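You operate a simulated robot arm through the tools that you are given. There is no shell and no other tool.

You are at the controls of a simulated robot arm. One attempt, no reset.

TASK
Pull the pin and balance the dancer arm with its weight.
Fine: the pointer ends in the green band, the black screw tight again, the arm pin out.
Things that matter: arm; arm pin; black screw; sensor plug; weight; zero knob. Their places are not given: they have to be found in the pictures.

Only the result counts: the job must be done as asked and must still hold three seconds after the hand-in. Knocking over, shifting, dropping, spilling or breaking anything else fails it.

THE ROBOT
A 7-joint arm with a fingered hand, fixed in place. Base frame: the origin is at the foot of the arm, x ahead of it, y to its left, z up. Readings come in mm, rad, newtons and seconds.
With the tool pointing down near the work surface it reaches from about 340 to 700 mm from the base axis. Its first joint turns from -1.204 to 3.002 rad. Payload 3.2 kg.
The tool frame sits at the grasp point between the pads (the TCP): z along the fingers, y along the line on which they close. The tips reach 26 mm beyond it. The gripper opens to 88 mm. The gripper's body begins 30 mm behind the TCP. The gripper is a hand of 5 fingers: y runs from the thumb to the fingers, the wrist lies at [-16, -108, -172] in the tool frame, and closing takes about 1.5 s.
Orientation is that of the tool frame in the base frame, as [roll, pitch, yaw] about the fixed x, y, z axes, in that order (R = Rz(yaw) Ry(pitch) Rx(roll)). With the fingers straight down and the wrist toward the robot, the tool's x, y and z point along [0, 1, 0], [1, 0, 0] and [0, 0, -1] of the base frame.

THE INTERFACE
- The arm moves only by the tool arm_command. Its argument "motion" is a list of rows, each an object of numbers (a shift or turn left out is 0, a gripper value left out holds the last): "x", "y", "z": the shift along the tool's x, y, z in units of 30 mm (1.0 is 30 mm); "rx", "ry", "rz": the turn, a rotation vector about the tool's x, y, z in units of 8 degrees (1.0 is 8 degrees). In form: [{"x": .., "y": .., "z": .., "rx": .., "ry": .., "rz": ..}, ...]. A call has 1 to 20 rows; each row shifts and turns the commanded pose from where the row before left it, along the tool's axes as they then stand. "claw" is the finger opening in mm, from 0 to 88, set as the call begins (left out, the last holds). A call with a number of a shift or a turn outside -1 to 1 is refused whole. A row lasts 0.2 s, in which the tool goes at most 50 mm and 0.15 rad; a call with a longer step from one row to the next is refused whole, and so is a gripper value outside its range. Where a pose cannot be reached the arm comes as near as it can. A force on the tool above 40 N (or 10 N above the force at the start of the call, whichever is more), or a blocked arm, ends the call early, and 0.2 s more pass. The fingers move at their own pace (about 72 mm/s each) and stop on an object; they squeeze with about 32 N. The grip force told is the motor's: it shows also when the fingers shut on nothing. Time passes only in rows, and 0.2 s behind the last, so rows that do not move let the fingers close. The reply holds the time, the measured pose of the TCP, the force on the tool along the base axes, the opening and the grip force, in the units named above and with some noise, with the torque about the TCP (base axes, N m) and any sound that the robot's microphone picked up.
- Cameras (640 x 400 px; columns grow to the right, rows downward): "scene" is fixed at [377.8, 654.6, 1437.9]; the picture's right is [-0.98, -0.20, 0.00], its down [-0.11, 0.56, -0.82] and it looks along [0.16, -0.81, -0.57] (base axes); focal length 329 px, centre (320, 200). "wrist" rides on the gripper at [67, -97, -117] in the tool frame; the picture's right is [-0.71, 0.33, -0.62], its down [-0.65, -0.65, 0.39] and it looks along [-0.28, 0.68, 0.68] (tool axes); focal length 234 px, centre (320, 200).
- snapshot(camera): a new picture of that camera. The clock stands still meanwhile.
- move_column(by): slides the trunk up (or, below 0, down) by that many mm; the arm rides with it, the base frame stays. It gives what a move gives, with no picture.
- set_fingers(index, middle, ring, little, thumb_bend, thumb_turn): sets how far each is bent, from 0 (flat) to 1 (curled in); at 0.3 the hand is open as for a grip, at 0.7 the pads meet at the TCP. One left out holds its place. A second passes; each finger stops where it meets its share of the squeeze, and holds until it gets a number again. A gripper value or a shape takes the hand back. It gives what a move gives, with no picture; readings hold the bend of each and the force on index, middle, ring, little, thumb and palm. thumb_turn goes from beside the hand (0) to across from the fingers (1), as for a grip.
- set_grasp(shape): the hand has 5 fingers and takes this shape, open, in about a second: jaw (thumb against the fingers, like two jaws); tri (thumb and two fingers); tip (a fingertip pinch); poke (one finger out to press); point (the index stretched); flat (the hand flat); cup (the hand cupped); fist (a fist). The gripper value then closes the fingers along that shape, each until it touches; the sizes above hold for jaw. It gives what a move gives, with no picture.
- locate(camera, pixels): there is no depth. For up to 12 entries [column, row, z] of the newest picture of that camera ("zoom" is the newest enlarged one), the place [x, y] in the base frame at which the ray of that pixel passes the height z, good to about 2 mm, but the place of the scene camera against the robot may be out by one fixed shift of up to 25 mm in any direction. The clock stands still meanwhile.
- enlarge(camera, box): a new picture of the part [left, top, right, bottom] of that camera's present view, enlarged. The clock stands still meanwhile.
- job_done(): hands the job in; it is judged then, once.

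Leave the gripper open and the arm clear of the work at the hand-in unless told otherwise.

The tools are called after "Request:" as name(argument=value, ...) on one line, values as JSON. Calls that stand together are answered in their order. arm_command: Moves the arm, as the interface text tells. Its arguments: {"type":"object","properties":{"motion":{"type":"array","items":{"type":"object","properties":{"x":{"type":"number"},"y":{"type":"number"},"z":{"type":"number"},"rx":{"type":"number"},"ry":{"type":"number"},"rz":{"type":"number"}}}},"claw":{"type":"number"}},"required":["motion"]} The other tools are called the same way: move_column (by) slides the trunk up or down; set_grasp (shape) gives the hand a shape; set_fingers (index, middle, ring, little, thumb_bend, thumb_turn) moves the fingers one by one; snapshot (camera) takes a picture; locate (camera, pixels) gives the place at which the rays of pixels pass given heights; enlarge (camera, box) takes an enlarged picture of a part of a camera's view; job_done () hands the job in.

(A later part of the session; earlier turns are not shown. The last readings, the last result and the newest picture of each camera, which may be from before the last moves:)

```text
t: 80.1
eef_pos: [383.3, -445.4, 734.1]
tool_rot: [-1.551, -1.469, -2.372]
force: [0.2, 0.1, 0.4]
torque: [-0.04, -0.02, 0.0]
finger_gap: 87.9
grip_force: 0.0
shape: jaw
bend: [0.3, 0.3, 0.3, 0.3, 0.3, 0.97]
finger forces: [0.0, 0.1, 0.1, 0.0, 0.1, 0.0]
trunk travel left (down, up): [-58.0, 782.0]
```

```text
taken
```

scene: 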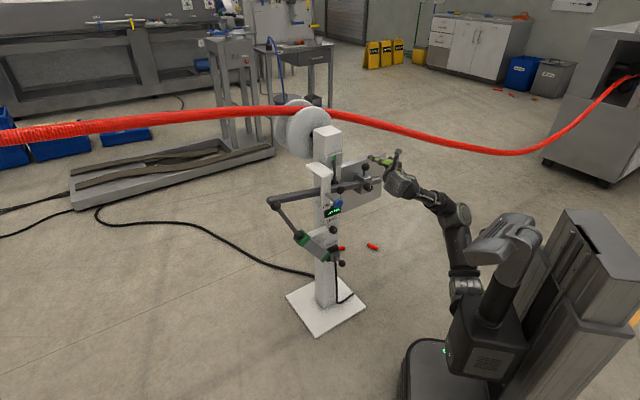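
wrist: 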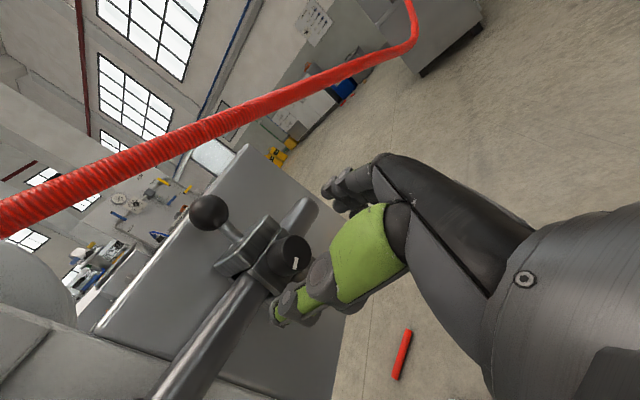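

The knob face is at (292,254), exactly where the hand axis predicts, so it is aligned. I'll advance 37 mm, then partially close to a loose 52 mm cage.

Request:
arm_command(motion=[{"z": 0.45}, {"z": 0.45}, {"z": 0.33}])

Request:
arm_command(motion=[{}, {}, {}, {}], claw=52)

Request:
enlarge(camera="wrist", box=[150, 150, 390, 350])

Request:
enlarge(camera="scene", box=[310, 150, 410, 225])

```text
t: 80.9
eef_pos: [410.1, -472.1, 736.0]
tool_rot: [-1.577, -1.465, -2.348]
force: [-0.3, 0.1, 0.1]
torque: [-0.01, 0.0, 0.04]
finger_gap: 87.7
grip_force: 0.0
shape: jaw
bend: [0.3, 0.3, 0.3, 0.3, 0.3, 0.97]
finger forces: [0.0, 0.0, 0.1, 0.0, 0.1, 0.1]
trunk travel left (down, up): [-58.0, 782.0]
```

```text
t: 81.9
eef_pos: [409.7, -471.8, 734.8]
tool_rot: [-1.564, -1.466, -2.362]
force: [0.5, 1.2, 0.2]
torque: [0.0, -0.02, 0.02]
finger_gap: 52.4
grip_force: 0.0
shape: jaw
bend: [0.46, 0.39, 0.72, 0.45, 0.09, 0.99]
finger forces: [0.1, 0.1, 0.1, 0.0, 0.0, 0.0]
trunk travel left (down, up): [-58.0, 782.0]
```

```text
2.00 times, centred on (270, 250) of wrist
```

zoom: 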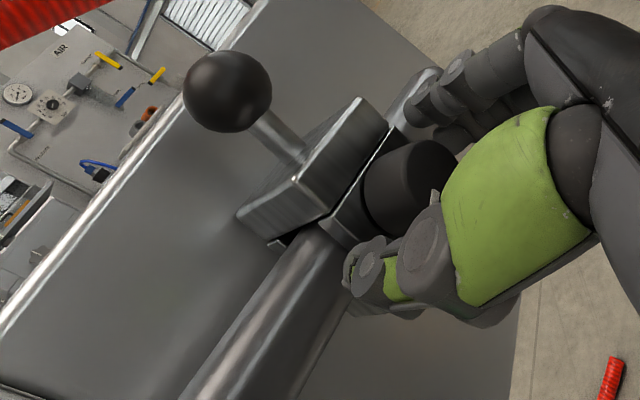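

```text
5.33 times, centred on (360, 188) of scene
```

zoom: 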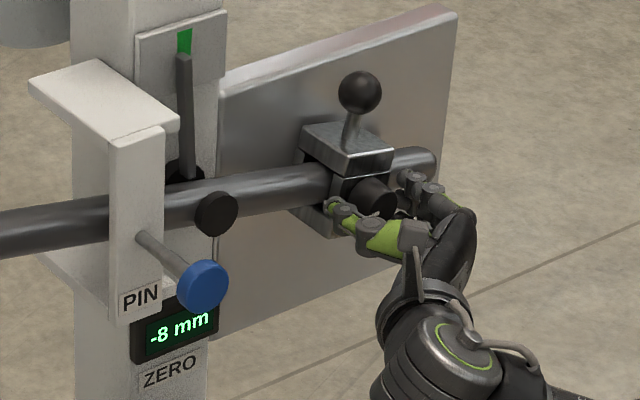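

The knob is loosely caged with no contact force. I'll push right along the bar by about 27 mm, of which the first ~7 mm is slack.

Request:
arm_command(motion=[{"y": 0.18, "x": -0.01}, {"y": 0.18, "x": -0.01}, {"y": 0.18, "x": -0.01}])

Request:
enlarge(camera="scene", box=[310, 150, 410, 225])

```text
t: 82.7
eef_pos: [398.3, -481.3, 732.3]
tool_rot: [-1.559, -1.47, -2.364]
force: [2.5, 2.7, 0.0]
torque: [0.02, -0.02, 0.06]
finger_gap: 55.2
grip_force: 0.2
shape: jaw
bend: [0.46, 0.39, 0.72, 0.45, 0.13, 0.98]
finger forces: [0.0, 0.1, 0.1, 0.0, 3.3, 0.1]
trunk travel left (down, up): [-58.0, 782.0]
```

```text
5.33 times, centred on (360, 188) of scene
```

zoom: 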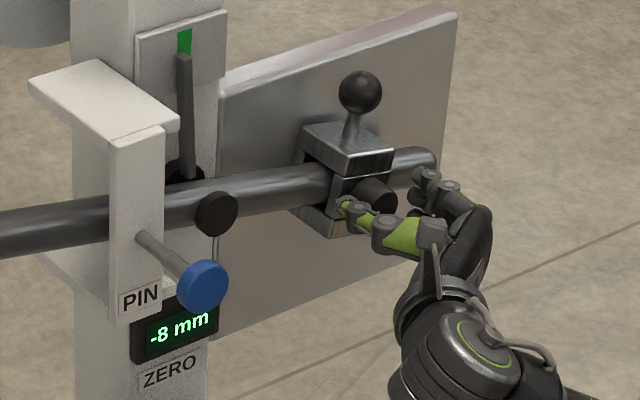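

The thumb is now touching the knob (about 3.5 N). I'll continue pushing.

Request:
arm_command(motion=[{"y": 0.18, "x": -0.01}, {"y": 0.18, "x": -0.01}, {}])

Request:
enlarge(camera="scene", box=[310, 150, 410, 225])

```text
t: 83.5
eef_pos: [391.3, -489.9, 728.9]
tool_rot: [-1.578, -1.469, -2.349]
force: [2.0, 3.6, 0.0]
torque: [0.0, 0.0, 0.08]
finger_gap: 55.6
grip_force: 0.0
shape: jaw
bend: [0.46, 0.39, 0.72, 0.45, 0.13, 0.99]
finger forces: [0.0, 0.0, 0.0, 0.0, 2.7, 0.1]
trunk travel left (down, up): [-58.0, 782.0]
```

```text
5.33 times, centred on (360, 188) of scene
```

zoom: 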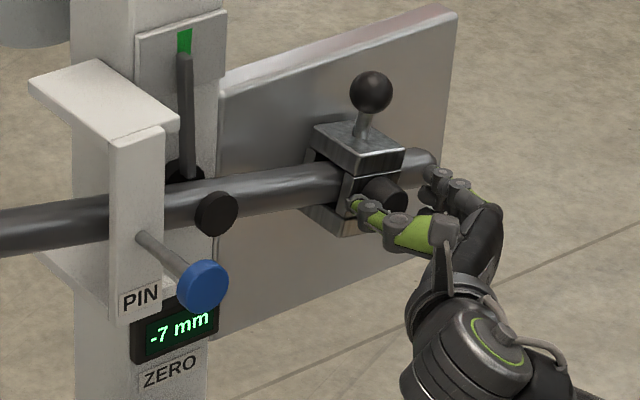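

The weight slides easily (about 4 N). It moved about 9 mm and the display is changing slowly because of the damper. Another 5 mm, then I'll wait.

Request:
arm_command(motion=[{"y": 0.18, "x": -0.01}, {}, {}, {}, {}, {}, {}, {}, {}, {}])

Request:
enlarge(camera="scene", box=[310, 150, 410, 225])

```text
t: 85.7
eef_pos: [387.8, -494.1, 731.0]
tool_rot: [-1.554, -1.467, -2.372]
force: [0.9, 2.1, -0.7]
torque: [-0.02, 0.0, 0.11]
finger_gap: 55.4
grip_force: 0.0
shape: jaw
bend: [0.46, 0.39, 0.72, 0.45, 0.13, 0.99]
finger forces: [0.0, 0.0, 0.0, 0.1, 3.1, 0.1]
trunk travel left (down, up): [-58.0, 782.0]
```

```text
5.33 times, centred on (360, 188) of scene
```

zoom: 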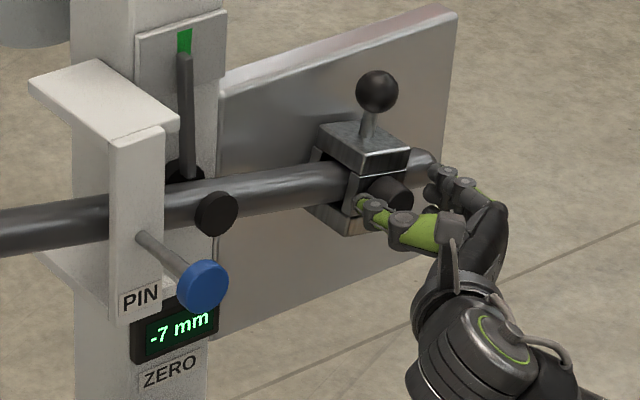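

The thumb's contact friction may be holding the bar up. I'll back the thumb off 4 mm to free it and wait.

Request:
arm_command(motion=[{"y": -0.15}, {}, {}, {}, {}, {}, {}, {}, {}, {}, {}, {}])

Request:
enlarge(camera="scene", box=[310, 150, 410, 225])

```text
t: 88.3
eef_pos: [390.5, -491.5, 729.4]
tool_rot: [-1.563, -1.466, -2.363]
force: [-0.4, 0.7, -0.4]
torque: [-0.02, 0.04, 0.05]
finger_gap: 53.0
grip_force: 0.0
shape: jaw
bend: [0.46, 0.39, 0.72, 0.45, 0.1, 1.0]
finger forces: [0.1, 0.0, 0.0, 0.1, 1.0, 0.1]
trunk travel left (down, up): [-58.0, 782.0]
```

```text
5.33 times, centred on (360, 188) of scene
```

zoom: 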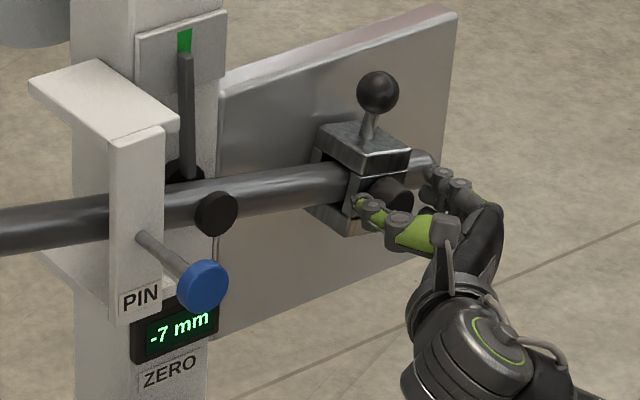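

Still -7 with slight thumb contact. I'll open fully so nothing touches, and wait.

Request:
arm_command(motion=[{}, {}, {}, {}, {}, {}, {}, {}, {}, {}, {}, {}], claw=88)

Request:
enlarge(camera="scene", box=[310, 150, 410, 225])

```text
t: 90.9
eef_pos: [389.6, -491.8, 729.9]
tool_rot: [-1.553, -1.467, -2.372]
force: [-0.4, 0.5, -1.0]
torque: [-0.03, -0.04, 0.02]
finger_gap: 87.8
grip_force: 0.1
shape: jaw
bend: [0.3, 0.3, 0.3, 0.3, 0.3, 0.97]
finger forces: [0.0, 0.0, 0.1, 0.0, 0.1, 0.0]
trunk travel left (down, up): [-58.0, 782.0]
```

```text
5.33 times, centred on (360, 188) of scene
```

zoom: 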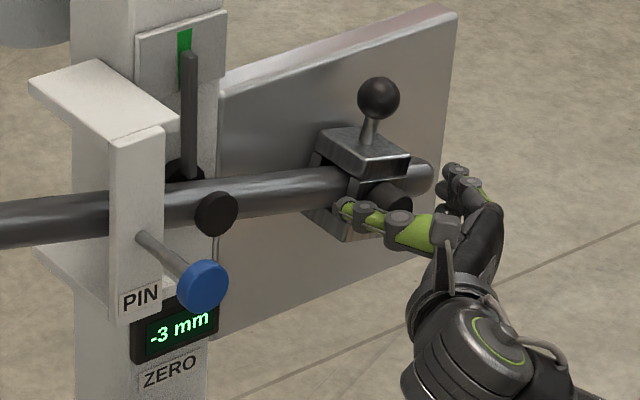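

Freed: the display is at -3 and moving. I'll wait a bit more for it to settle.

Request:
arm_command(motion=[{}, {}, {}, {}, {}, {}, {}, {}, {}, {}, {}, {}, {}, {}, {}])

Request:
enlarge(camera="scene", box=[310, 150, 410, 225])

Request:
snapshot(camera="wrist")

```text
t: 94.1
eef_pos: [391.0, -491.5, 729.7]
tool_rot: [-1.561, -1.464, -2.364]
force: [0.4, 0.0, -0.2]
torque: [0.0, 0.03, -0.02]
finger_gap: 87.8
grip_force: 0.0
shape: jaw
bend: [0.3, 0.3, 0.3, 0.3, 0.3, 0.97]
finger forces: [0.0, 0.0, 0.1, 0.1, 0.1, 0.1]
trunk travel left (down, up): [-58.0, 782.0]
```

```text
5.33 times, centred on (360, 188) of scene
```

zoom: 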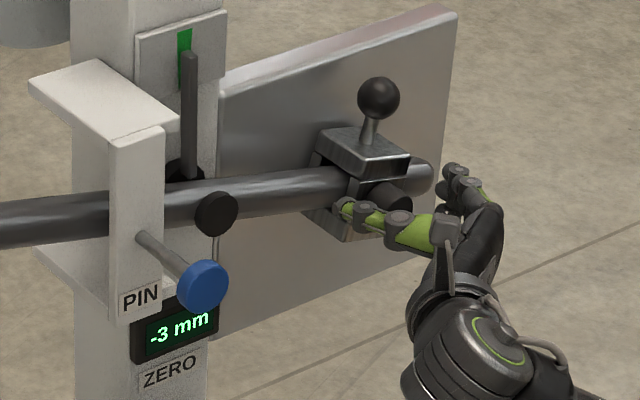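

```text
taken
```

wrist: 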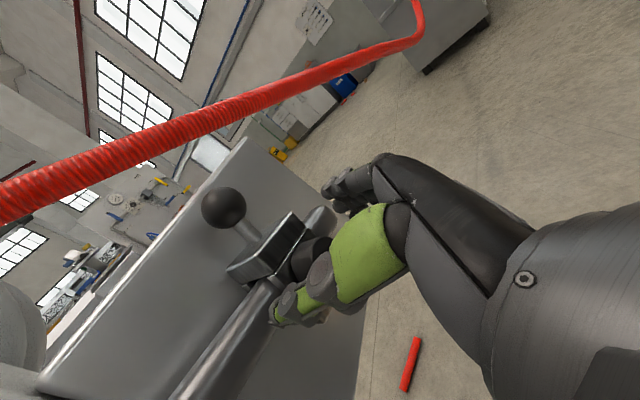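

It settled at -3, so I need about +2.5 more, meaning 6–7 mm further out. I'll now do the final positioning with the knob gripped, then tighten in the same grip. First I'll back off, roll to 88°, and realign with the knob (r≈55, z≈725), with the TCP about 11 mm above it so the thumb–middle pinch centres.

Request:
arm_command(motion=[{"z": -0.5}, {"z": -0.5}, {"rz": -1}, {"y": -0.35, "x": 0.1}, {"y": -0.35, "x": 0.1}])

Request:
snapshot(camera="wrist")

Request:
enlarge(camera="scene", box=[310, 150, 410, 225])

```text
t: 95.3
eef_pos: [383.1, -457.9, 735.6]
tool_rot: [1.604, -1.535, 0.753]
force: [0.7, -0.4, 0.0]
torque: [0.01, 0.02, 0.01]
finger_gap: 87.8
grip_force: 0.1
shape: jaw
bend: [0.3, 0.3, 0.3, 0.3, 0.3, 0.97]
finger forces: [0.0, 0.1, 0.1, 0.1, 0.1, 0.0]
trunk travel left (down, up): [-58.0, 782.0]
```

```text
taken
```

wrist: 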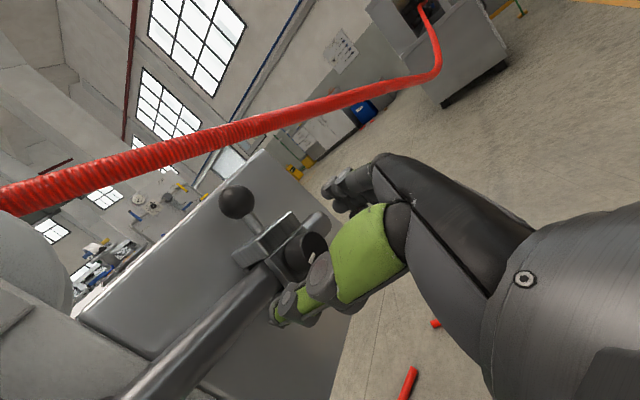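

```text
5.33 times, centred on (360, 188) of scene
```

zoom: 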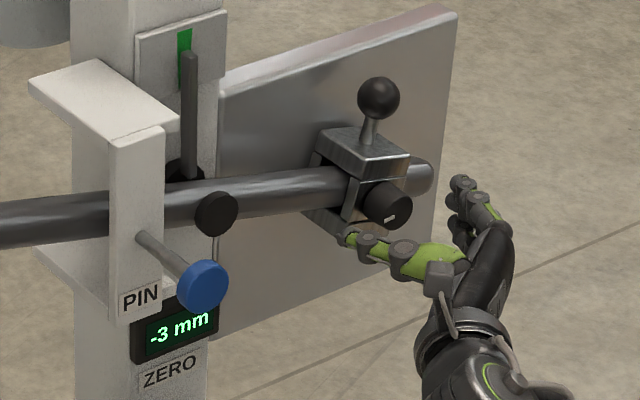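

Aligned as planned. I'll advance 28 mm, pre-close to 52, then close on the knob.

Request:
arm_command(motion=[{"z": 0.5, "y": -0.08}, {"z": 0.45}])

Request:
arm_command(motion=[{}, {}, {}, {}], claw=52)

Request:
arm_command(motion=[{}, {}, {}, {}, {}, {}], claw=0)

Request:
enlarge(camera="wrist", box=[150, 150, 390, 350])

Request:
enlarge(camera="scene", box=[310, 150, 410, 225])

```text
t: 95.9
eef_pos: [406.1, -474.9, 734.4]
tool_rot: [1.542, -1.535, 0.814]
force: [0.5, -0.8, 0.0]
torque: [-0.02, 0.0, -0.02]
finger_gap: 87.6
grip_force: 0.1
shape: jaw
bend: [0.3, 0.3, 0.3, 0.3, 0.3, 0.97]
finger forces: [0.0, 0.0, 0.0, 0.1, 0.0, 0.0]
trunk travel left (down, up): [-58.0, 782.0]
```

```text
t: 96.9
eef_pos: [405.4, -475.2, 734.1]
tool_rot: [1.531, -1.535, 0.827]
force: [-0.7, -0.7, 0.1]
torque: [0.02, 0.03, 0.0]
finger_gap: 53.4
grip_force: 0.2
shape: jaw
bend: [0.46, 0.38, 0.72, 0.45, 0.09, 0.99]
finger forces: [0.0, 1.0, 0.0, 0.0, 0.1, 0.0]
trunk travel left (down, up): [-58.0, 782.0]
```

```text
t: 98.3
eef_pos: [405.2, -474.5, 732.9]
tool_rot: [1.544, -1.535, 0.814]
force: [2.2, 0.3, 0.3]
torque: [0.1, -0.06, -0.18]
finger_gap: 15.6
grip_force: 31.8
shape: jaw
bend: [0.71, 0.37, 0.73, 0.59, 0.78, 1.0]
finger forces: [13.1, 10.9, 13.1, 0.0, 24.4, 0.1]
trunk travel left (down, up): [-58.0, 782.0]
```

```text
2.00 times, centred on (270, 250) of wrist
```

zoom: 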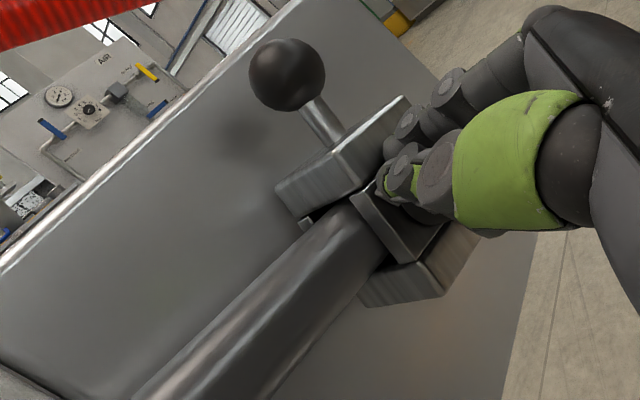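

```text
5.33 times, centred on (360, 188) of scene
```

zoom: 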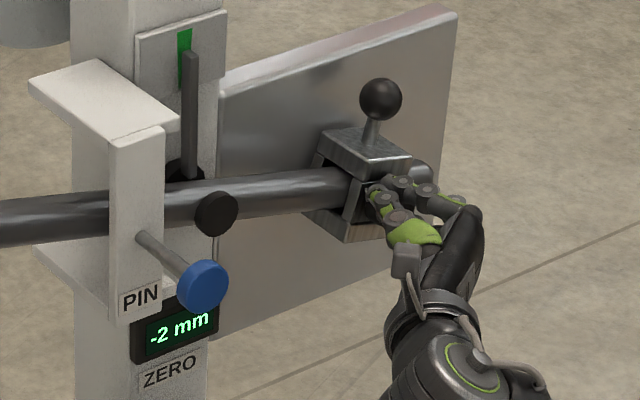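

Gripped: the display is -2 and the weight shifted about 2 mm outward while closing. I'll slide it about 4.5 mm further along the bar with the hand.

Request:
arm_command(motion=[{"y": 0.08, "x": -0.015}, {"y": 0.08, "x": -0.015}, {}, {}])

Request:
enlarge(camera="scene", box=[310, 150, 410, 225])

```text
t: 99.3
eef_pos: [402.5, -478.4, 733.4]
tool_rot: [1.556, -1.535, 0.803]
force: [2.5, 0.7, 0.8]
torque: [0.12, 0.0, -0.12]
finger_gap: 15.5
grip_force: 31.8
shape: jaw
bend: [0.71, 0.37, 0.73, 0.59, 0.78, 1.0]
finger forces: [13.0, 11.0, 13.7, 0.0, 24.2, 0.0]
trunk travel left (down, up): [-58.0, 782.0]
```

```text
5.33 times, centred on (360, 188) of scene
```

zoom: 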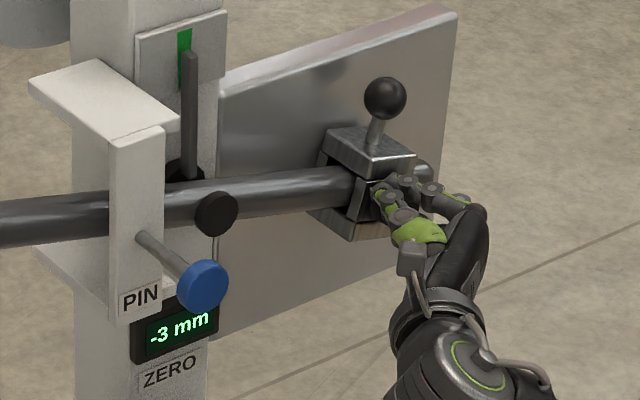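

The weight is now about 6 mm outward of the -3 rest position. Next I'll tighten by turning clockwise about the knob axis, 24° first.

Request:
arm_command(motion=[{"rz": 1, "x": 0.035, "y": 0.046}, {"rz": 1, "x": 0.035, "y": 0.046}, {"rz": 1, "x": 0.035, "y": 0.046}])

Request:
enlarge(camera="scene", box=[310, 150, 410, 225])

```text
t: 100.1
eef_pos: [399.3, -480.4, 736.0]
tool_rot: [-1.567, -1.186, -2.356]
force: [-0.1, 0.2, 0.0]
torque: [-0.02, 0.18, -0.16]
finger_gap: 15.2
grip_force: 31.7
shape: jaw
bend: [0.71, 0.38, 0.73, 0.59, 0.78, 1.0]
finger forces: [1.7, 10.8, 17.6, 0.1, 22.9, 0.1]
trunk travel left (down, up): [-58.0, 782.0]
```

```text
5.33 times, centred on (360, 188) of scene
```

zoom: 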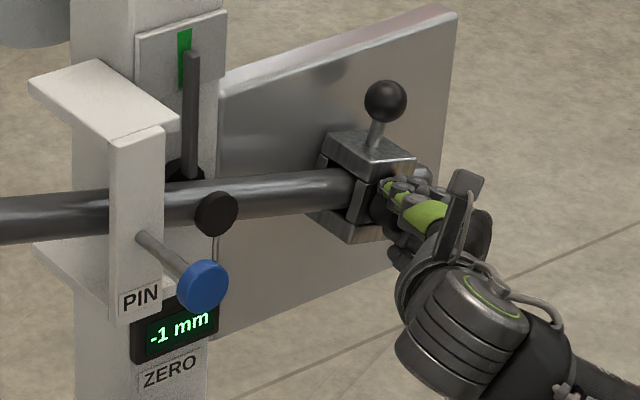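

Turning well, weight unmoved. I'll continue clockwise.

Request:
arm_command(motion=[{"rz": 1, "x": 0.035, "y": 0.046}, {"rz": 1, "x": 0.035, "y": 0.046}])

Request:
enlarge(camera="scene", box=[310, 150, 410, 225])

```text
t: 100.7
eef_pos: [397.0, -482.7, 738.6]
tool_rot: [-1.574, -0.906, -2.354]
force: [-0.3, -1.7, -1.3]
torque: [-0.08, 0.21, -0.18]
finger_gap: 16.4
grip_force: 32.0
shape: jaw
bend: [0.71, 0.37, 0.73, 0.59, 0.79, 1.0]
finger forces: [1.1, 13.1, 17.1, 0.0, 21.9, 0.1]
trunk travel left (down, up): [-58.0, 782.0]
```

```text
5.33 times, centred on (360, 188) of scene
```

zoom: 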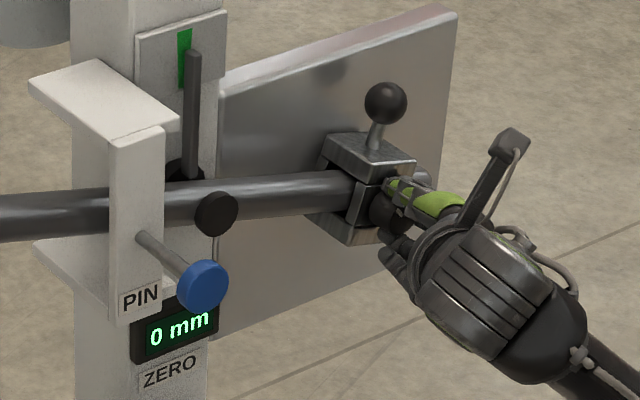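

Display 0, torque about the screw is rising slowly (0.2 Nm). Two more steps.

Request:
arm_command(motion=[{"rz": 1, "x": 0.035, "y": 0.046}, {"rz": 1, "x": 0.035, "y": 0.046}])

Request:
enlarge(camera="scene", box=[310, 150, 410, 225])

Request:
enlarge(camera="wrist", box=[150, 150, 390, 350])

```text
t: 101.3
eef_pos: [394.6, -487.2, 739.5]
tool_rot: [-1.571, -0.628, -2.357]
force: [-12.1, 7.4, -2.4]
torque: [0.14, 0.68, -0.32]
finger_gap: 17.4
grip_force: 32.2
shape: jaw
bend: [0.66, 0.35, 0.74, 0.59, 0.79, 1.0]
finger forces: [0.1, 20.4, 16.3, 0.1, 0.1, 0.0]
out of reach, approached as far as the arm can: row 2
trunk travel left (down, up): [-58.0, 782.0]
```

```text
5.33 times, centred on (360, 188) of scene
```

zoom: 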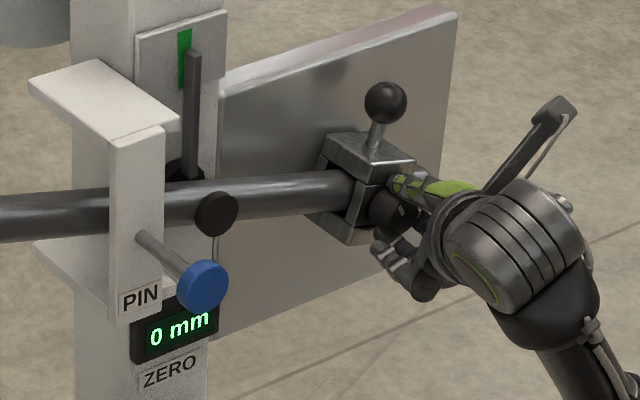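

```text
2.00 times, centred on (270, 250) of wrist
```

zoom: 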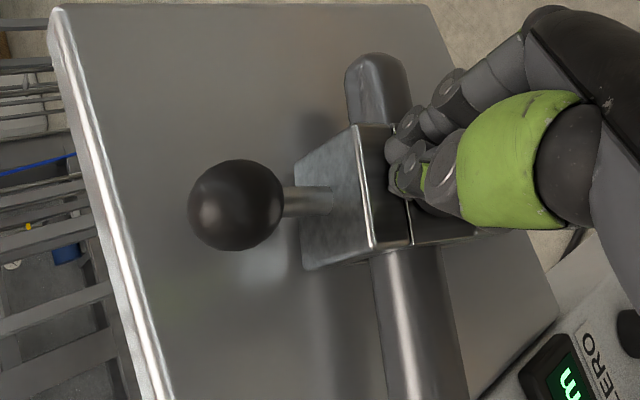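

Resistance rose (0.4 Nm along the screw axis) and the hand is at its roll limit. I'll release and check the mark and the display.

Request:
arm_command(motion=[{}, {}, {}, {}, {}, {}, {}, {}, {}, {}], claw=88)

Request:
arm_command(motion=[{"rz": -1, "z": -0.3}, {"rz": -1, "z": -0.3}, {"rz": -1, "z": -0.3}, {}, {}, {}, {}, {}])

Request:
enlarge(camera="scene", box=[310, 150, 410, 225])

Request:
enlarge(camera="wrist", box=[150, 150, 390, 350])

```text
t: 103.5
eef_pos: [394.8, -488.6, 739.9]
tool_rot: [-1.57, -0.629, -2.353]
force: [-0.8, 0.3, -0.8]
torque: [0.01, 0.01, -0.04]
finger_gap: 87.7
grip_force: 0.0
shape: jaw
bend: [0.3, 0.3, 0.3, 0.3, 0.3, 0.97]
finger forces: [0.0, 0.3, 0.0, 0.0, 0.0, 0.1]
trunk travel left (down, up): [-58.0, 782.0]
```

```text
t: 105.3
eef_pos: [376.1, -470.4, 740.3]
tool_rot: [-1.571, -1.047, -2.353]
force: [0.1, -0.8, -0.1]
torque: [0.03, 0.03, -0.03]
finger_gap: 87.8
grip_force: 0.0
shape: jaw
bend: [0.3, 0.3, 0.3, 0.3, 0.3, 0.97]
finger forces: [0.0, 0.1, 0.0, 0.0, 0.0, 0.1]
trunk travel left (down, up): [-58.0, 782.0]
```

```text
5.33 times, centred on (360, 188) of scene
```

zoom: 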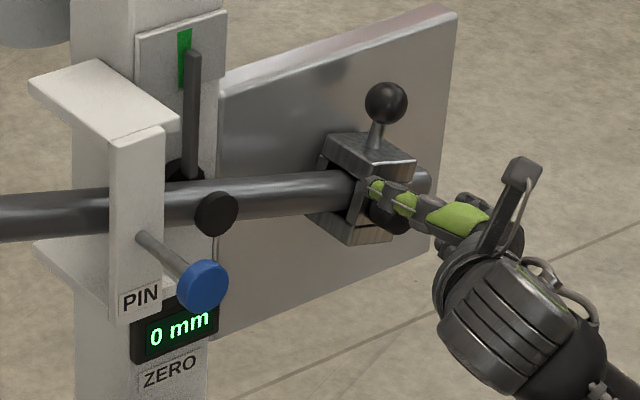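

```text
2.00 times, centred on (270, 250) of wrist
```

zoom: 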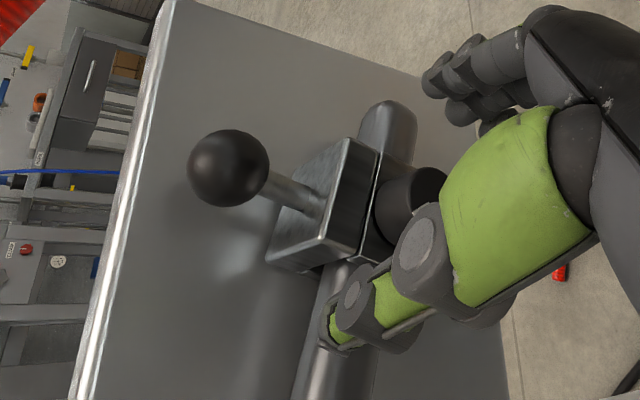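

Balanced reading: 0 mm with the hand off. Now I'll check the screw's mark by shifting the hand back a little and left for a clear view.

Request:
arm_command(motion=[{"z": -0.3}, {"rz": -1}, {"rz": -1}, {"y": -0.6}])

Request:
enlarge(camera="scene", box=[330, 150, 410, 210])

Request:
snapshot(camera="wrist")

Request:
enlarge(camera="wrist", box=[210, 170, 330, 290])

```text
t: 106.3
eef_pos: [382.4, -449.9, 744.3]
tool_rot: [-1.571, -1.327, -2.353]
force: [-0.3, 0.1, -0.9]
torque: [0.01, -0.01, -0.01]
finger_gap: 87.9
grip_force: 0.0
shape: jaw
bend: [0.3, 0.3, 0.3, 0.3, 0.3, 0.97]
finger forces: [0.0, 0.0, 0.1, 0.0, 0.0, 0.0]
trunk travel left (down, up): [-58.0, 782.0]
```

```text
6.67 times, centred on (370, 180) of scene
```

zoom: 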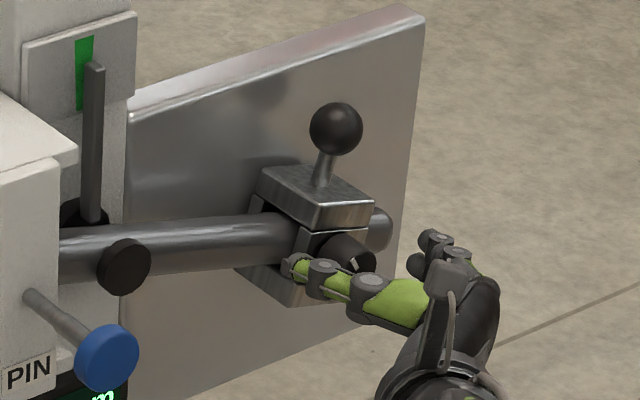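

```text
taken
```

wrist: 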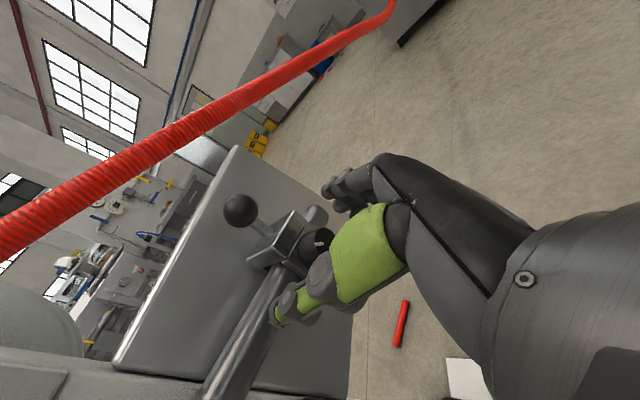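

```text
3.33 times, centred on (270, 230) of wrist
```

zoom: 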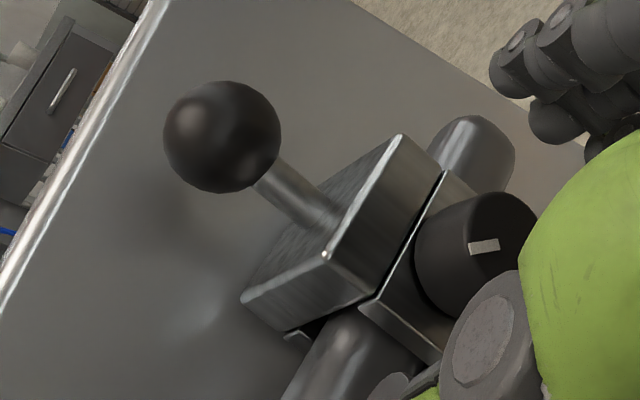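

The mark's orientation compared with the original indicates the screw is still about 25–30° short of its original tight angle. Another clockwise stroke is needed. I'll locate the knob precisely now.

Request:
locate(camera="scene", pixels=[[374.5, 189.5, 710], [374.5, 189.5, 720], [374.5, 189.5, 730], [370.4, 169.3, 780], [370.4, 169.3, 790]])

Request:
enlarge(camera="scene", box=[355, 165, 395, 205])

Request:
locate(camera="wrist", pixels=[[320, 242, 710], [320, 242, 720], [320, 242, 730], [238, 211, 780], [238, 211, 790]])

```text
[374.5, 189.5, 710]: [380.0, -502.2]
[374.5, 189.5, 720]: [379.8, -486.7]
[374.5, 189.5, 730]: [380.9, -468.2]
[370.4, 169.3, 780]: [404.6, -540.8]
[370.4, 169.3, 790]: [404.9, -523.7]
```

```text
10.00 times, centred on (375, 185) of scene
```

zoom: 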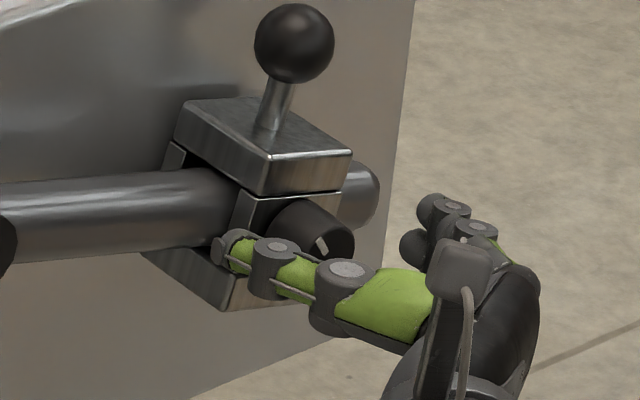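

```text
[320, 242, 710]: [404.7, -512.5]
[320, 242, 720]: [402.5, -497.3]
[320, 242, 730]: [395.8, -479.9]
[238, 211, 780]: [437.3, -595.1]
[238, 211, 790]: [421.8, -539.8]
```

The knob is at about r=68.6, z=720, i.e. (401,-498,720). I'll line the hand up so the knob falls at the natural pinch spot, advance, and grip at roll 104°.

Request:
arm_command(motion=[{"y": 0.43, "x": -0.2}, {"z": 0.55}, {"z": 0.55}])

Request:
arm_command(motion=[{}, {}, {}, {}], claw=52)

Request:
arm_command(motion=[{}, {}, {}, {}, {}, {}], claw=0)

Request:
enlarge(camera="scene", box=[310, 150, 410, 225])

```text
t: 107.1
eef_pos: [398.1, -482.4, 734.9]
tool_rot: [-1.579, -1.326, -2.346]
force: [0.4, 0.2, 0.2]
torque: [0.01, -0.04, 0.02]
finger_gap: 87.7
grip_force: 0.0
shape: jaw
bend: [0.3, 0.3, 0.3, 0.3, 0.3, 0.97]
finger forces: [0.0, 0.1, 0.1, 0.0, 0.0, 0.0]
trunk travel left (down, up): [-58.0, 782.0]
```

```text
t: 108.1
eef_pos: [396.6, -481.7, 734.7]
tool_rot: [-1.566, -1.327, -2.359]
force: [0.5, 0.4, 0.4]
torque: [0.03, -0.01, -0.03]
finger_gap: 52.8
grip_force: 0.1
shape: jaw
bend: [0.46, 0.39, 0.72, 0.45, 0.09, 0.99]
finger forces: [0.0, 0.0, 0.1, 0.1, 0.1, 0.0]
trunk travel left (down, up): [-58.0, 782.0]
```

```text
t: 109.5
eef_pos: [398.1, -480.7, 735.4]
tool_rot: [-1.571, -1.327, -2.353]
force: [5.2, 0.8, 1.1]
torque: [-0.01, -0.04, 0.04]
finger_gap: 4.3
grip_force: 32.0
shape: jaw
bend: [0.7, 0.42, 0.73, 0.69, 0.79, 1.0]
finger forces: [0.0, 8.1, 5.1, 0.0, 29.9, 0.0]
trunk travel left (down, up): [-58.0, 782.0]
```

```text
5.33 times, centred on (360, 188) of scene
```

zoom: 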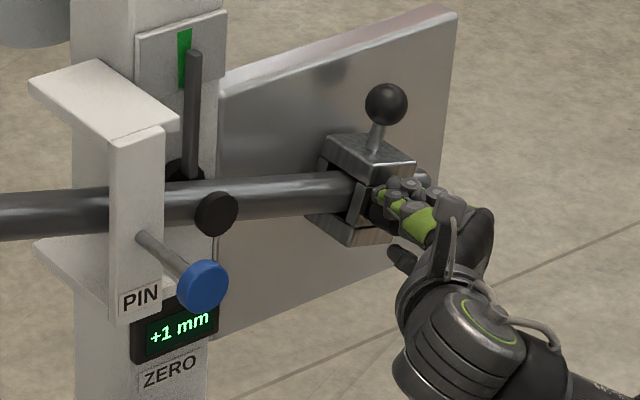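

Gripped with no shift of the weight (ball still at 386). I'll turn clockwise about the knob axis.

Request:
arm_command(motion=[{"rz": 1, "x": 0.056, "y": 0.06}, {"rz": 1, "x": 0.056, "y": 0.06}])

Request:
arm_command(motion=[{"rz": 1, "x": 0.056, "y": 0.06}, {"rz": 1, "x": 0.056, "y": 0.06}])

Request:
enlarge(camera="scene", box=[310, 150, 410, 225])

```text
t: 110.1
eef_pos: [394.3, -485.9, 736.5]
tool_rot: [-1.571, -1.046, -2.354]
force: [0.6, 0.5, 0.5]
torque: [0.05, 0.04, 0.02]
finger_gap: 4.0
grip_force: 31.7
shape: jaw
bend: [0.7, 0.42, 0.73, 0.69, 0.79, 1.0]
finger forces: [0.0, 9.8, 6.2, 0.0, 28.6, 0.0]
trunk travel left (down, up): [-58.0, 782.0]
```

```text
t: 110.7
eef_pos: [390.1, -489.5, 738.1]
tool_rot: [-1.569, -0.768, -2.356]
force: [-4.2, 2.9, -0.6]
torque: [0.1, 0.19, -0.1]
finger_gap: 4.5
grip_force: 31.8
shape: jaw
bend: [0.7, 0.41, 0.73, 0.69, 0.8, 1.0]
finger forces: [0.0, 12.7, 5.7, 0.0, 0.1, 0.0]
trunk travel left (down, up): [-58.0, 782.0]
```

```text
5.33 times, centred on (360, 188) of scene
```

zoom: 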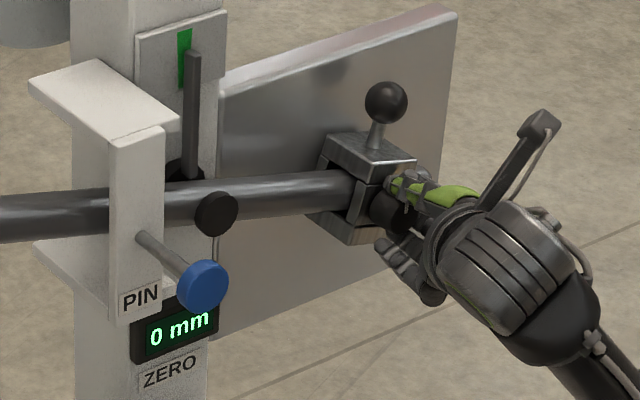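

Torque stayed low, so the grip may have slipped. I'll release and check the mark.

Request:
arm_command(motion=[{}, {}, {}, {}, {}], claw=88)

Request:
arm_command(motion=[{"rz": -1, "z": -0.4}, {"rz": -1, "z": -0.4}, {"rz": -1, "z": -0.4}, {"rz": -1, "y": -0.3}, {"y": -0.4}])

Request:
enlarge(camera="scene", box=[355, 165, 395, 205])

Request:
enlarge(camera="wrist", box=[210, 170, 350, 290])

```text
t: 111.9
eef_pos: [391.9, -488.6, 738.5]
tool_rot: [-1.569, -0.768, -2.355]
force: [0.5, 0.7, 0.3]
torque: [0.01, 0.0, 0.01]
finger_gap: 87.7
grip_force: 0.1
shape: jaw
bend: [0.3, 0.3, 0.3, 0.3, 0.3, 0.97]
finger forces: [0.0, 0.1, 0.1, 0.0, 0.0, 0.0]
trunk travel left (down, up): [-58.0, 782.0]
```

```text
t: 113.1
eef_pos: [378.7, -448.8, 744.1]
tool_rot: [-1.57, -1.328, -2.353]
force: [0.7, 0.1, -0.1]
torque: [0.03, 0.0, -0.01]
finger_gap: 87.9
grip_force: 0.1
shape: jaw
bend: [0.3, 0.3, 0.3, 0.3, 0.3, 0.97]
finger forces: [0.0, 0.0, 0.1, 0.0, 0.0, 0.1]
trunk travel left (down, up): [-58.0, 782.0]
```

```text
10.00 times, centred on (375, 185) of scene
```

zoom: 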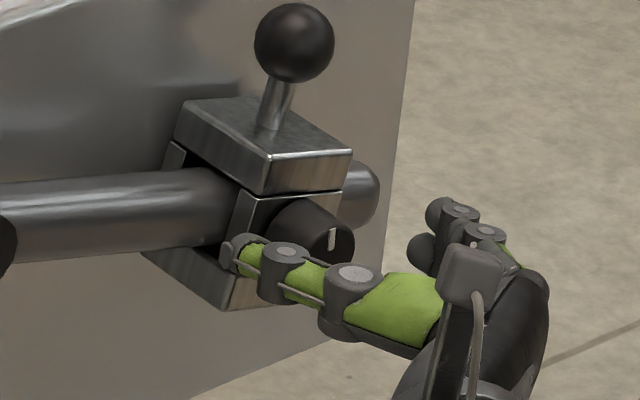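

```text
3.33 times, centred on (280, 230) of wrist
```

zoom: 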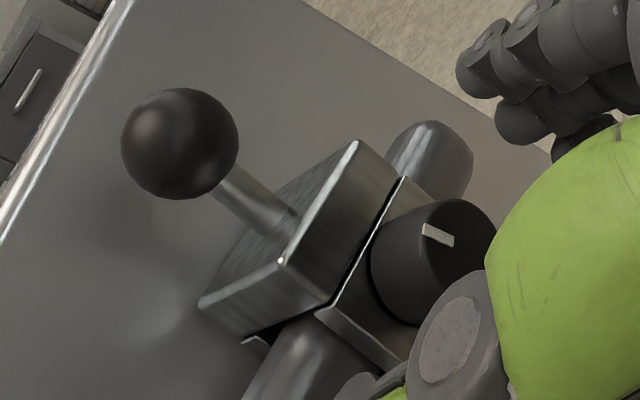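

The mark turned the full 32° and is back at its original angle, and the weight hasn't moved. I'll do one more clockwise stroke with the same grip to confirm that it's really tight (hard stop).

Request:
arm_command(motion=[{"y": 0.35, "x": -0.2}, {"z": 0.6}, {"z": 0.62}])

Request:
arm_command(motion=[{}, {}, {}, {}], claw=52)

Request:
arm_command(motion=[{}, {}, {}, {}, {}, {}], claw=0)

Request:
enlarge(camera="scene", box=[310, 150, 410, 225])

```text
t: 113.9
eef_pos: [399.0, -480.9, 735.8]
tool_rot: [-1.562, -1.326, -2.361]
force: [-0.6, 0.1, -0.7]
torque: [-0.04, 0.04, 0.02]
finger_gap: 87.8
grip_force: 0.0
shape: jaw
bend: [0.3, 0.3, 0.3, 0.3, 0.3, 0.97]
finger forces: [0.1, 0.0, 0.0, 0.0, 0.1, 0.1]
trunk travel left (down, up): [-58.0, 782.0]
```

```text
t: 114.9
eef_pos: [398.8, -481.8, 735.2]
tool_rot: [-1.574, -1.327, -2.351]
force: [-0.9, -0.3, 0.6]
torque: [-0.01, 0.03, 0.0]
finger_gap: 53.5
grip_force: 0.0
shape: jaw
bend: [0.46, 0.37, 0.72, 0.45, 0.09, 0.99]
finger forces: [0.0, 1.1, 0.0, 0.0, 0.0, 0.0]
trunk travel left (down, up): [-58.0, 782.0]
```

```text
t: 116.3
eef_pos: [400.9, -479.9, 735.8]
tool_rot: [-1.563, -1.33, -2.361]
force: [2.1, 0.8, 0.9]
torque: [0.03, 0.0, -0.14]
finger_gap: 8.1
grip_force: 31.6
shape: jaw
bend: [0.7, 0.37, 0.73, 0.66, 0.79, 1.0]
finger forces: [0.1, 8.2, 4.7, 0.0, 26.6, 0.1]
trunk travel left (down, up): [-58.0, 782.0]
```

```text
5.33 times, centred on (360, 188) of scene
```

zoom: 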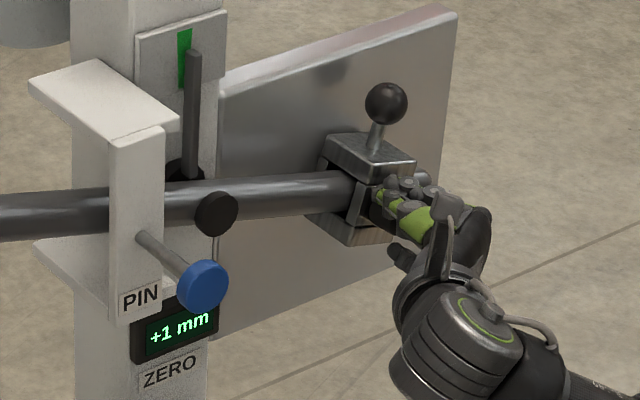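

Gripped again with the weight unmoved. I'll turn clockwise and watch torque and force.

Request:
arm_command(motion=[{"rz": 1, "x": 0.056, "y": 0.06}, {"rz": 1, "x": 0.056, "y": 0.06}])

Request:
arm_command(motion=[{"rz": 1, "x": 0.056, "y": 0.06}])

Request:
enlarge(camera="scene", box=[310, 150, 410, 225])

```text
t: 116.9
eef_pos: [395.8, -485.0, 737.9]
tool_rot: [-1.572, -1.044, -2.356]
force: [-2.5, -1.8, -0.5]
torque: [-0.01, 0.16, -0.17]
finger_gap: 7.0
grip_force: 32.1
shape: jaw
bend: [0.7, 0.38, 0.73, 0.66, 0.82, 1.0]
finger forces: [0.0, 8.2, 6.2, 0.0, 0.0, 0.0]
trunk travel left (down, up): [-58.0, 782.0]
```

```text
t: 117.3
eef_pos: [394.5, -487.1, 737.7]
tool_rot: [-1.572, -0.903, -2.355]
force: [-6.4, -3.8, -2.3]
torque: [-0.1, 0.27, -0.22]
finger_gap: 2.0
grip_force: 32.3
shape: jaw
bend: [0.71, 0.38, 0.73, 0.66, 0.84, 1.0]
finger forces: [0.1, 7.5, 5.6, 0.0, 0.1, 0.0]
trunk travel left (down, up): [-58.0, 782.0]
```

```text
5.33 times, centred on (360, 188) of scene
```

zoom: 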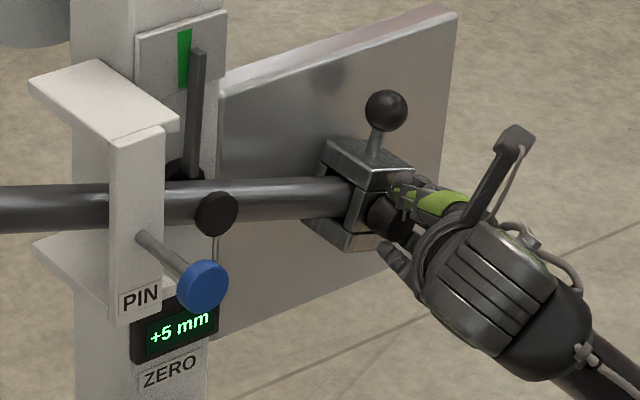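

The knob resists now: the hand's twist is pushing the bar (+5) instead of turning the knob, so it's tight. I'll release, back away, let it settle and check everything.

Request:
arm_command(motion=[{}, {}, {}, {}, {}], claw=88)

Request:
arm_command(motion=[{"rz": -1, "z": -0.4}, {"rz": -1, "z": -0.4}, {"rz": -1, "z": -0.4}, {"y": -0.35}, {"y": -0.35}, {}, {}, {}, {}, {}])

Request:
enlarge(camera="scene", box=[310, 150, 410, 225])

Request:
enlarge(camera="wrist", box=[210, 170, 350, 290])

Request:
enlarge(camera="scene", box=[355, 165, 395, 205])

```text
t: 118.5
eef_pos: [397.2, -484.8, 737.9]
tool_rot: [-1.567, -0.909, -2.358]
force: [-0.4, -0.5, 0.0]
torque: [0.03, 0.02, -0.01]
finger_gap: 87.9
grip_force: 0.0
shape: jaw
bend: [0.3, 0.3, 0.3, 0.3, 0.3, 0.97]
finger forces: [0.0, 0.0, 0.0, 0.1, 0.0, 0.0]
trunk travel left (down, up): [-58.0, 782.0]
```

```text
t: 120.7
eef_pos: [386.1, -446.5, 743.1]
tool_rot: [-1.562, -1.326, -2.364]
force: [0.1, 1.1, 0.4]
torque: [0.01, -0.03, 0.02]
finger_gap: 87.9
grip_force: 0.1
shape: jaw
bend: [0.3, 0.3, 0.3, 0.3, 0.3, 0.97]
finger forces: [0.0, 0.0, 0.1, 0.0, 0.0, 0.1]
trunk travel left (down, up): [-58.0, 782.0]
```

```text
5.33 times, centred on (360, 188) of scene
```

zoom: 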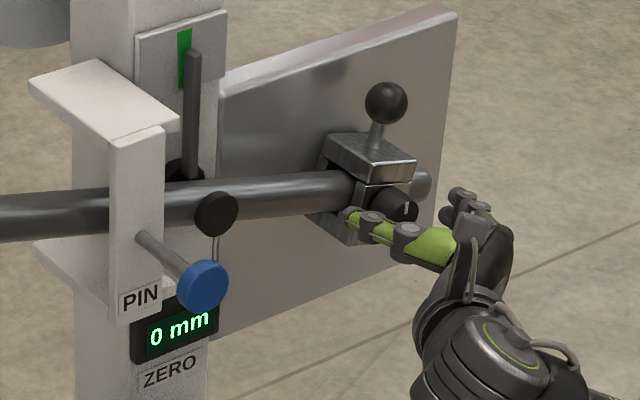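

```text
3.33 times, centred on (280, 230) of wrist
```

zoom: 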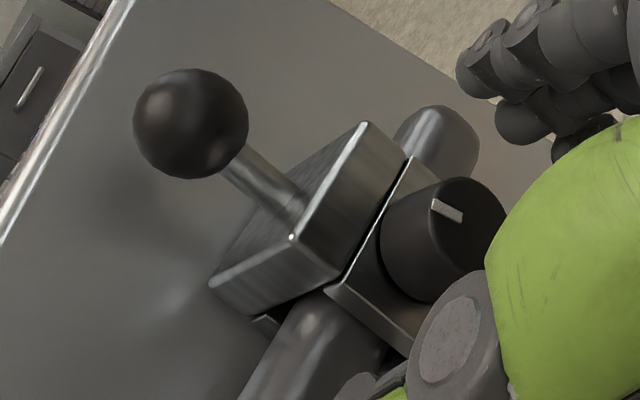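

```text
10.00 times, centred on (375, 185) of scene
```

zoom: 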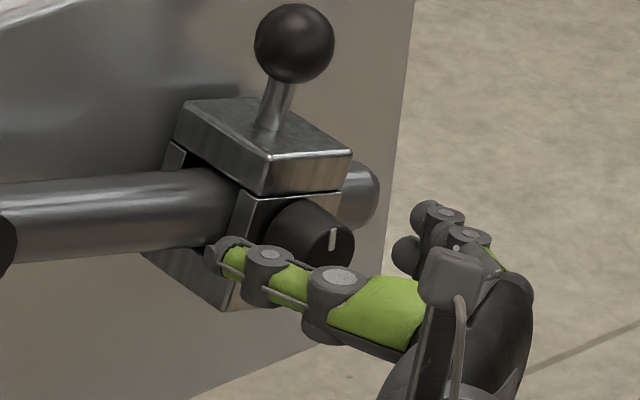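

The mark didn't move any further, so it's at the hard stop and tight. The display reads 0 and the weight has held. Next, a frontal check of the pointer from the left, as before.

Request:
arm_command(motion=[{"rz": -1}, {"rz": -1}, {"rz": -1}, {"y": -0.7, "x": 0.13}, {"y": -0.7, "x": 0.13}, {"y": -0.73, "x": 0.12}])

Request:
enlarge(camera="wrist", box=[0, 130, 240, 330])

Request:
enlarge(camera="scene", box=[310, 150, 410, 225])

```text
t: 122.1
eef_pos: [428.6, -398.0, 743.1]
tool_rot: [1.561, -1.398, 0.796]
force: [-0.6, -0.9, 0.4]
torque: [-0.02, 0.03, -0.01]
finger_gap: 88.0
grip_force: 0.1
shape: jaw
bend: [0.3, 0.3, 0.3, 0.3, 0.3, 0.97]
finger forces: [0.0, 0.0, 0.0, 0.0, 0.0, 0.0]
trunk travel left (down, up): [-58.0, 782.0]
```

```text
2.00 times, centred on (120, 230) of wrist
```

zoom: 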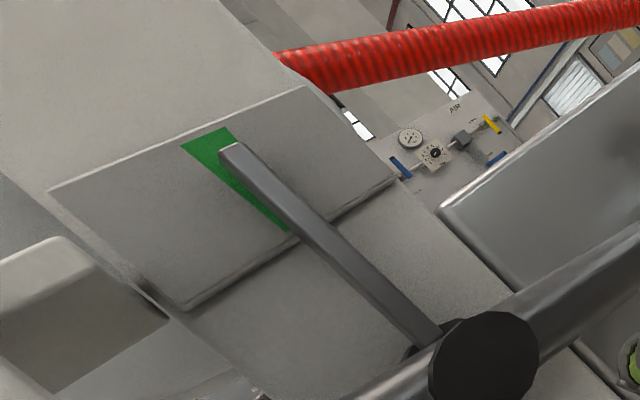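

```text
5.33 times, centred on (360, 188) of scene
```

zoom: 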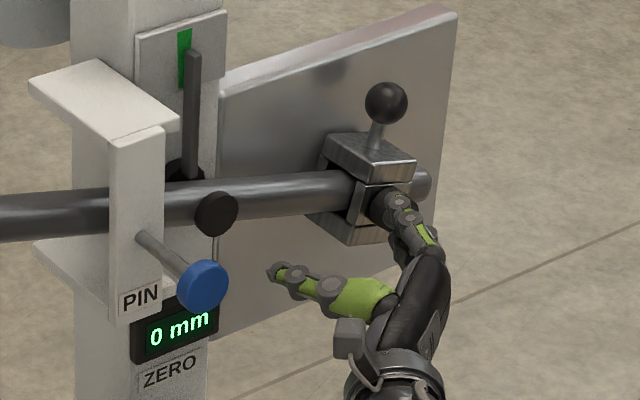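

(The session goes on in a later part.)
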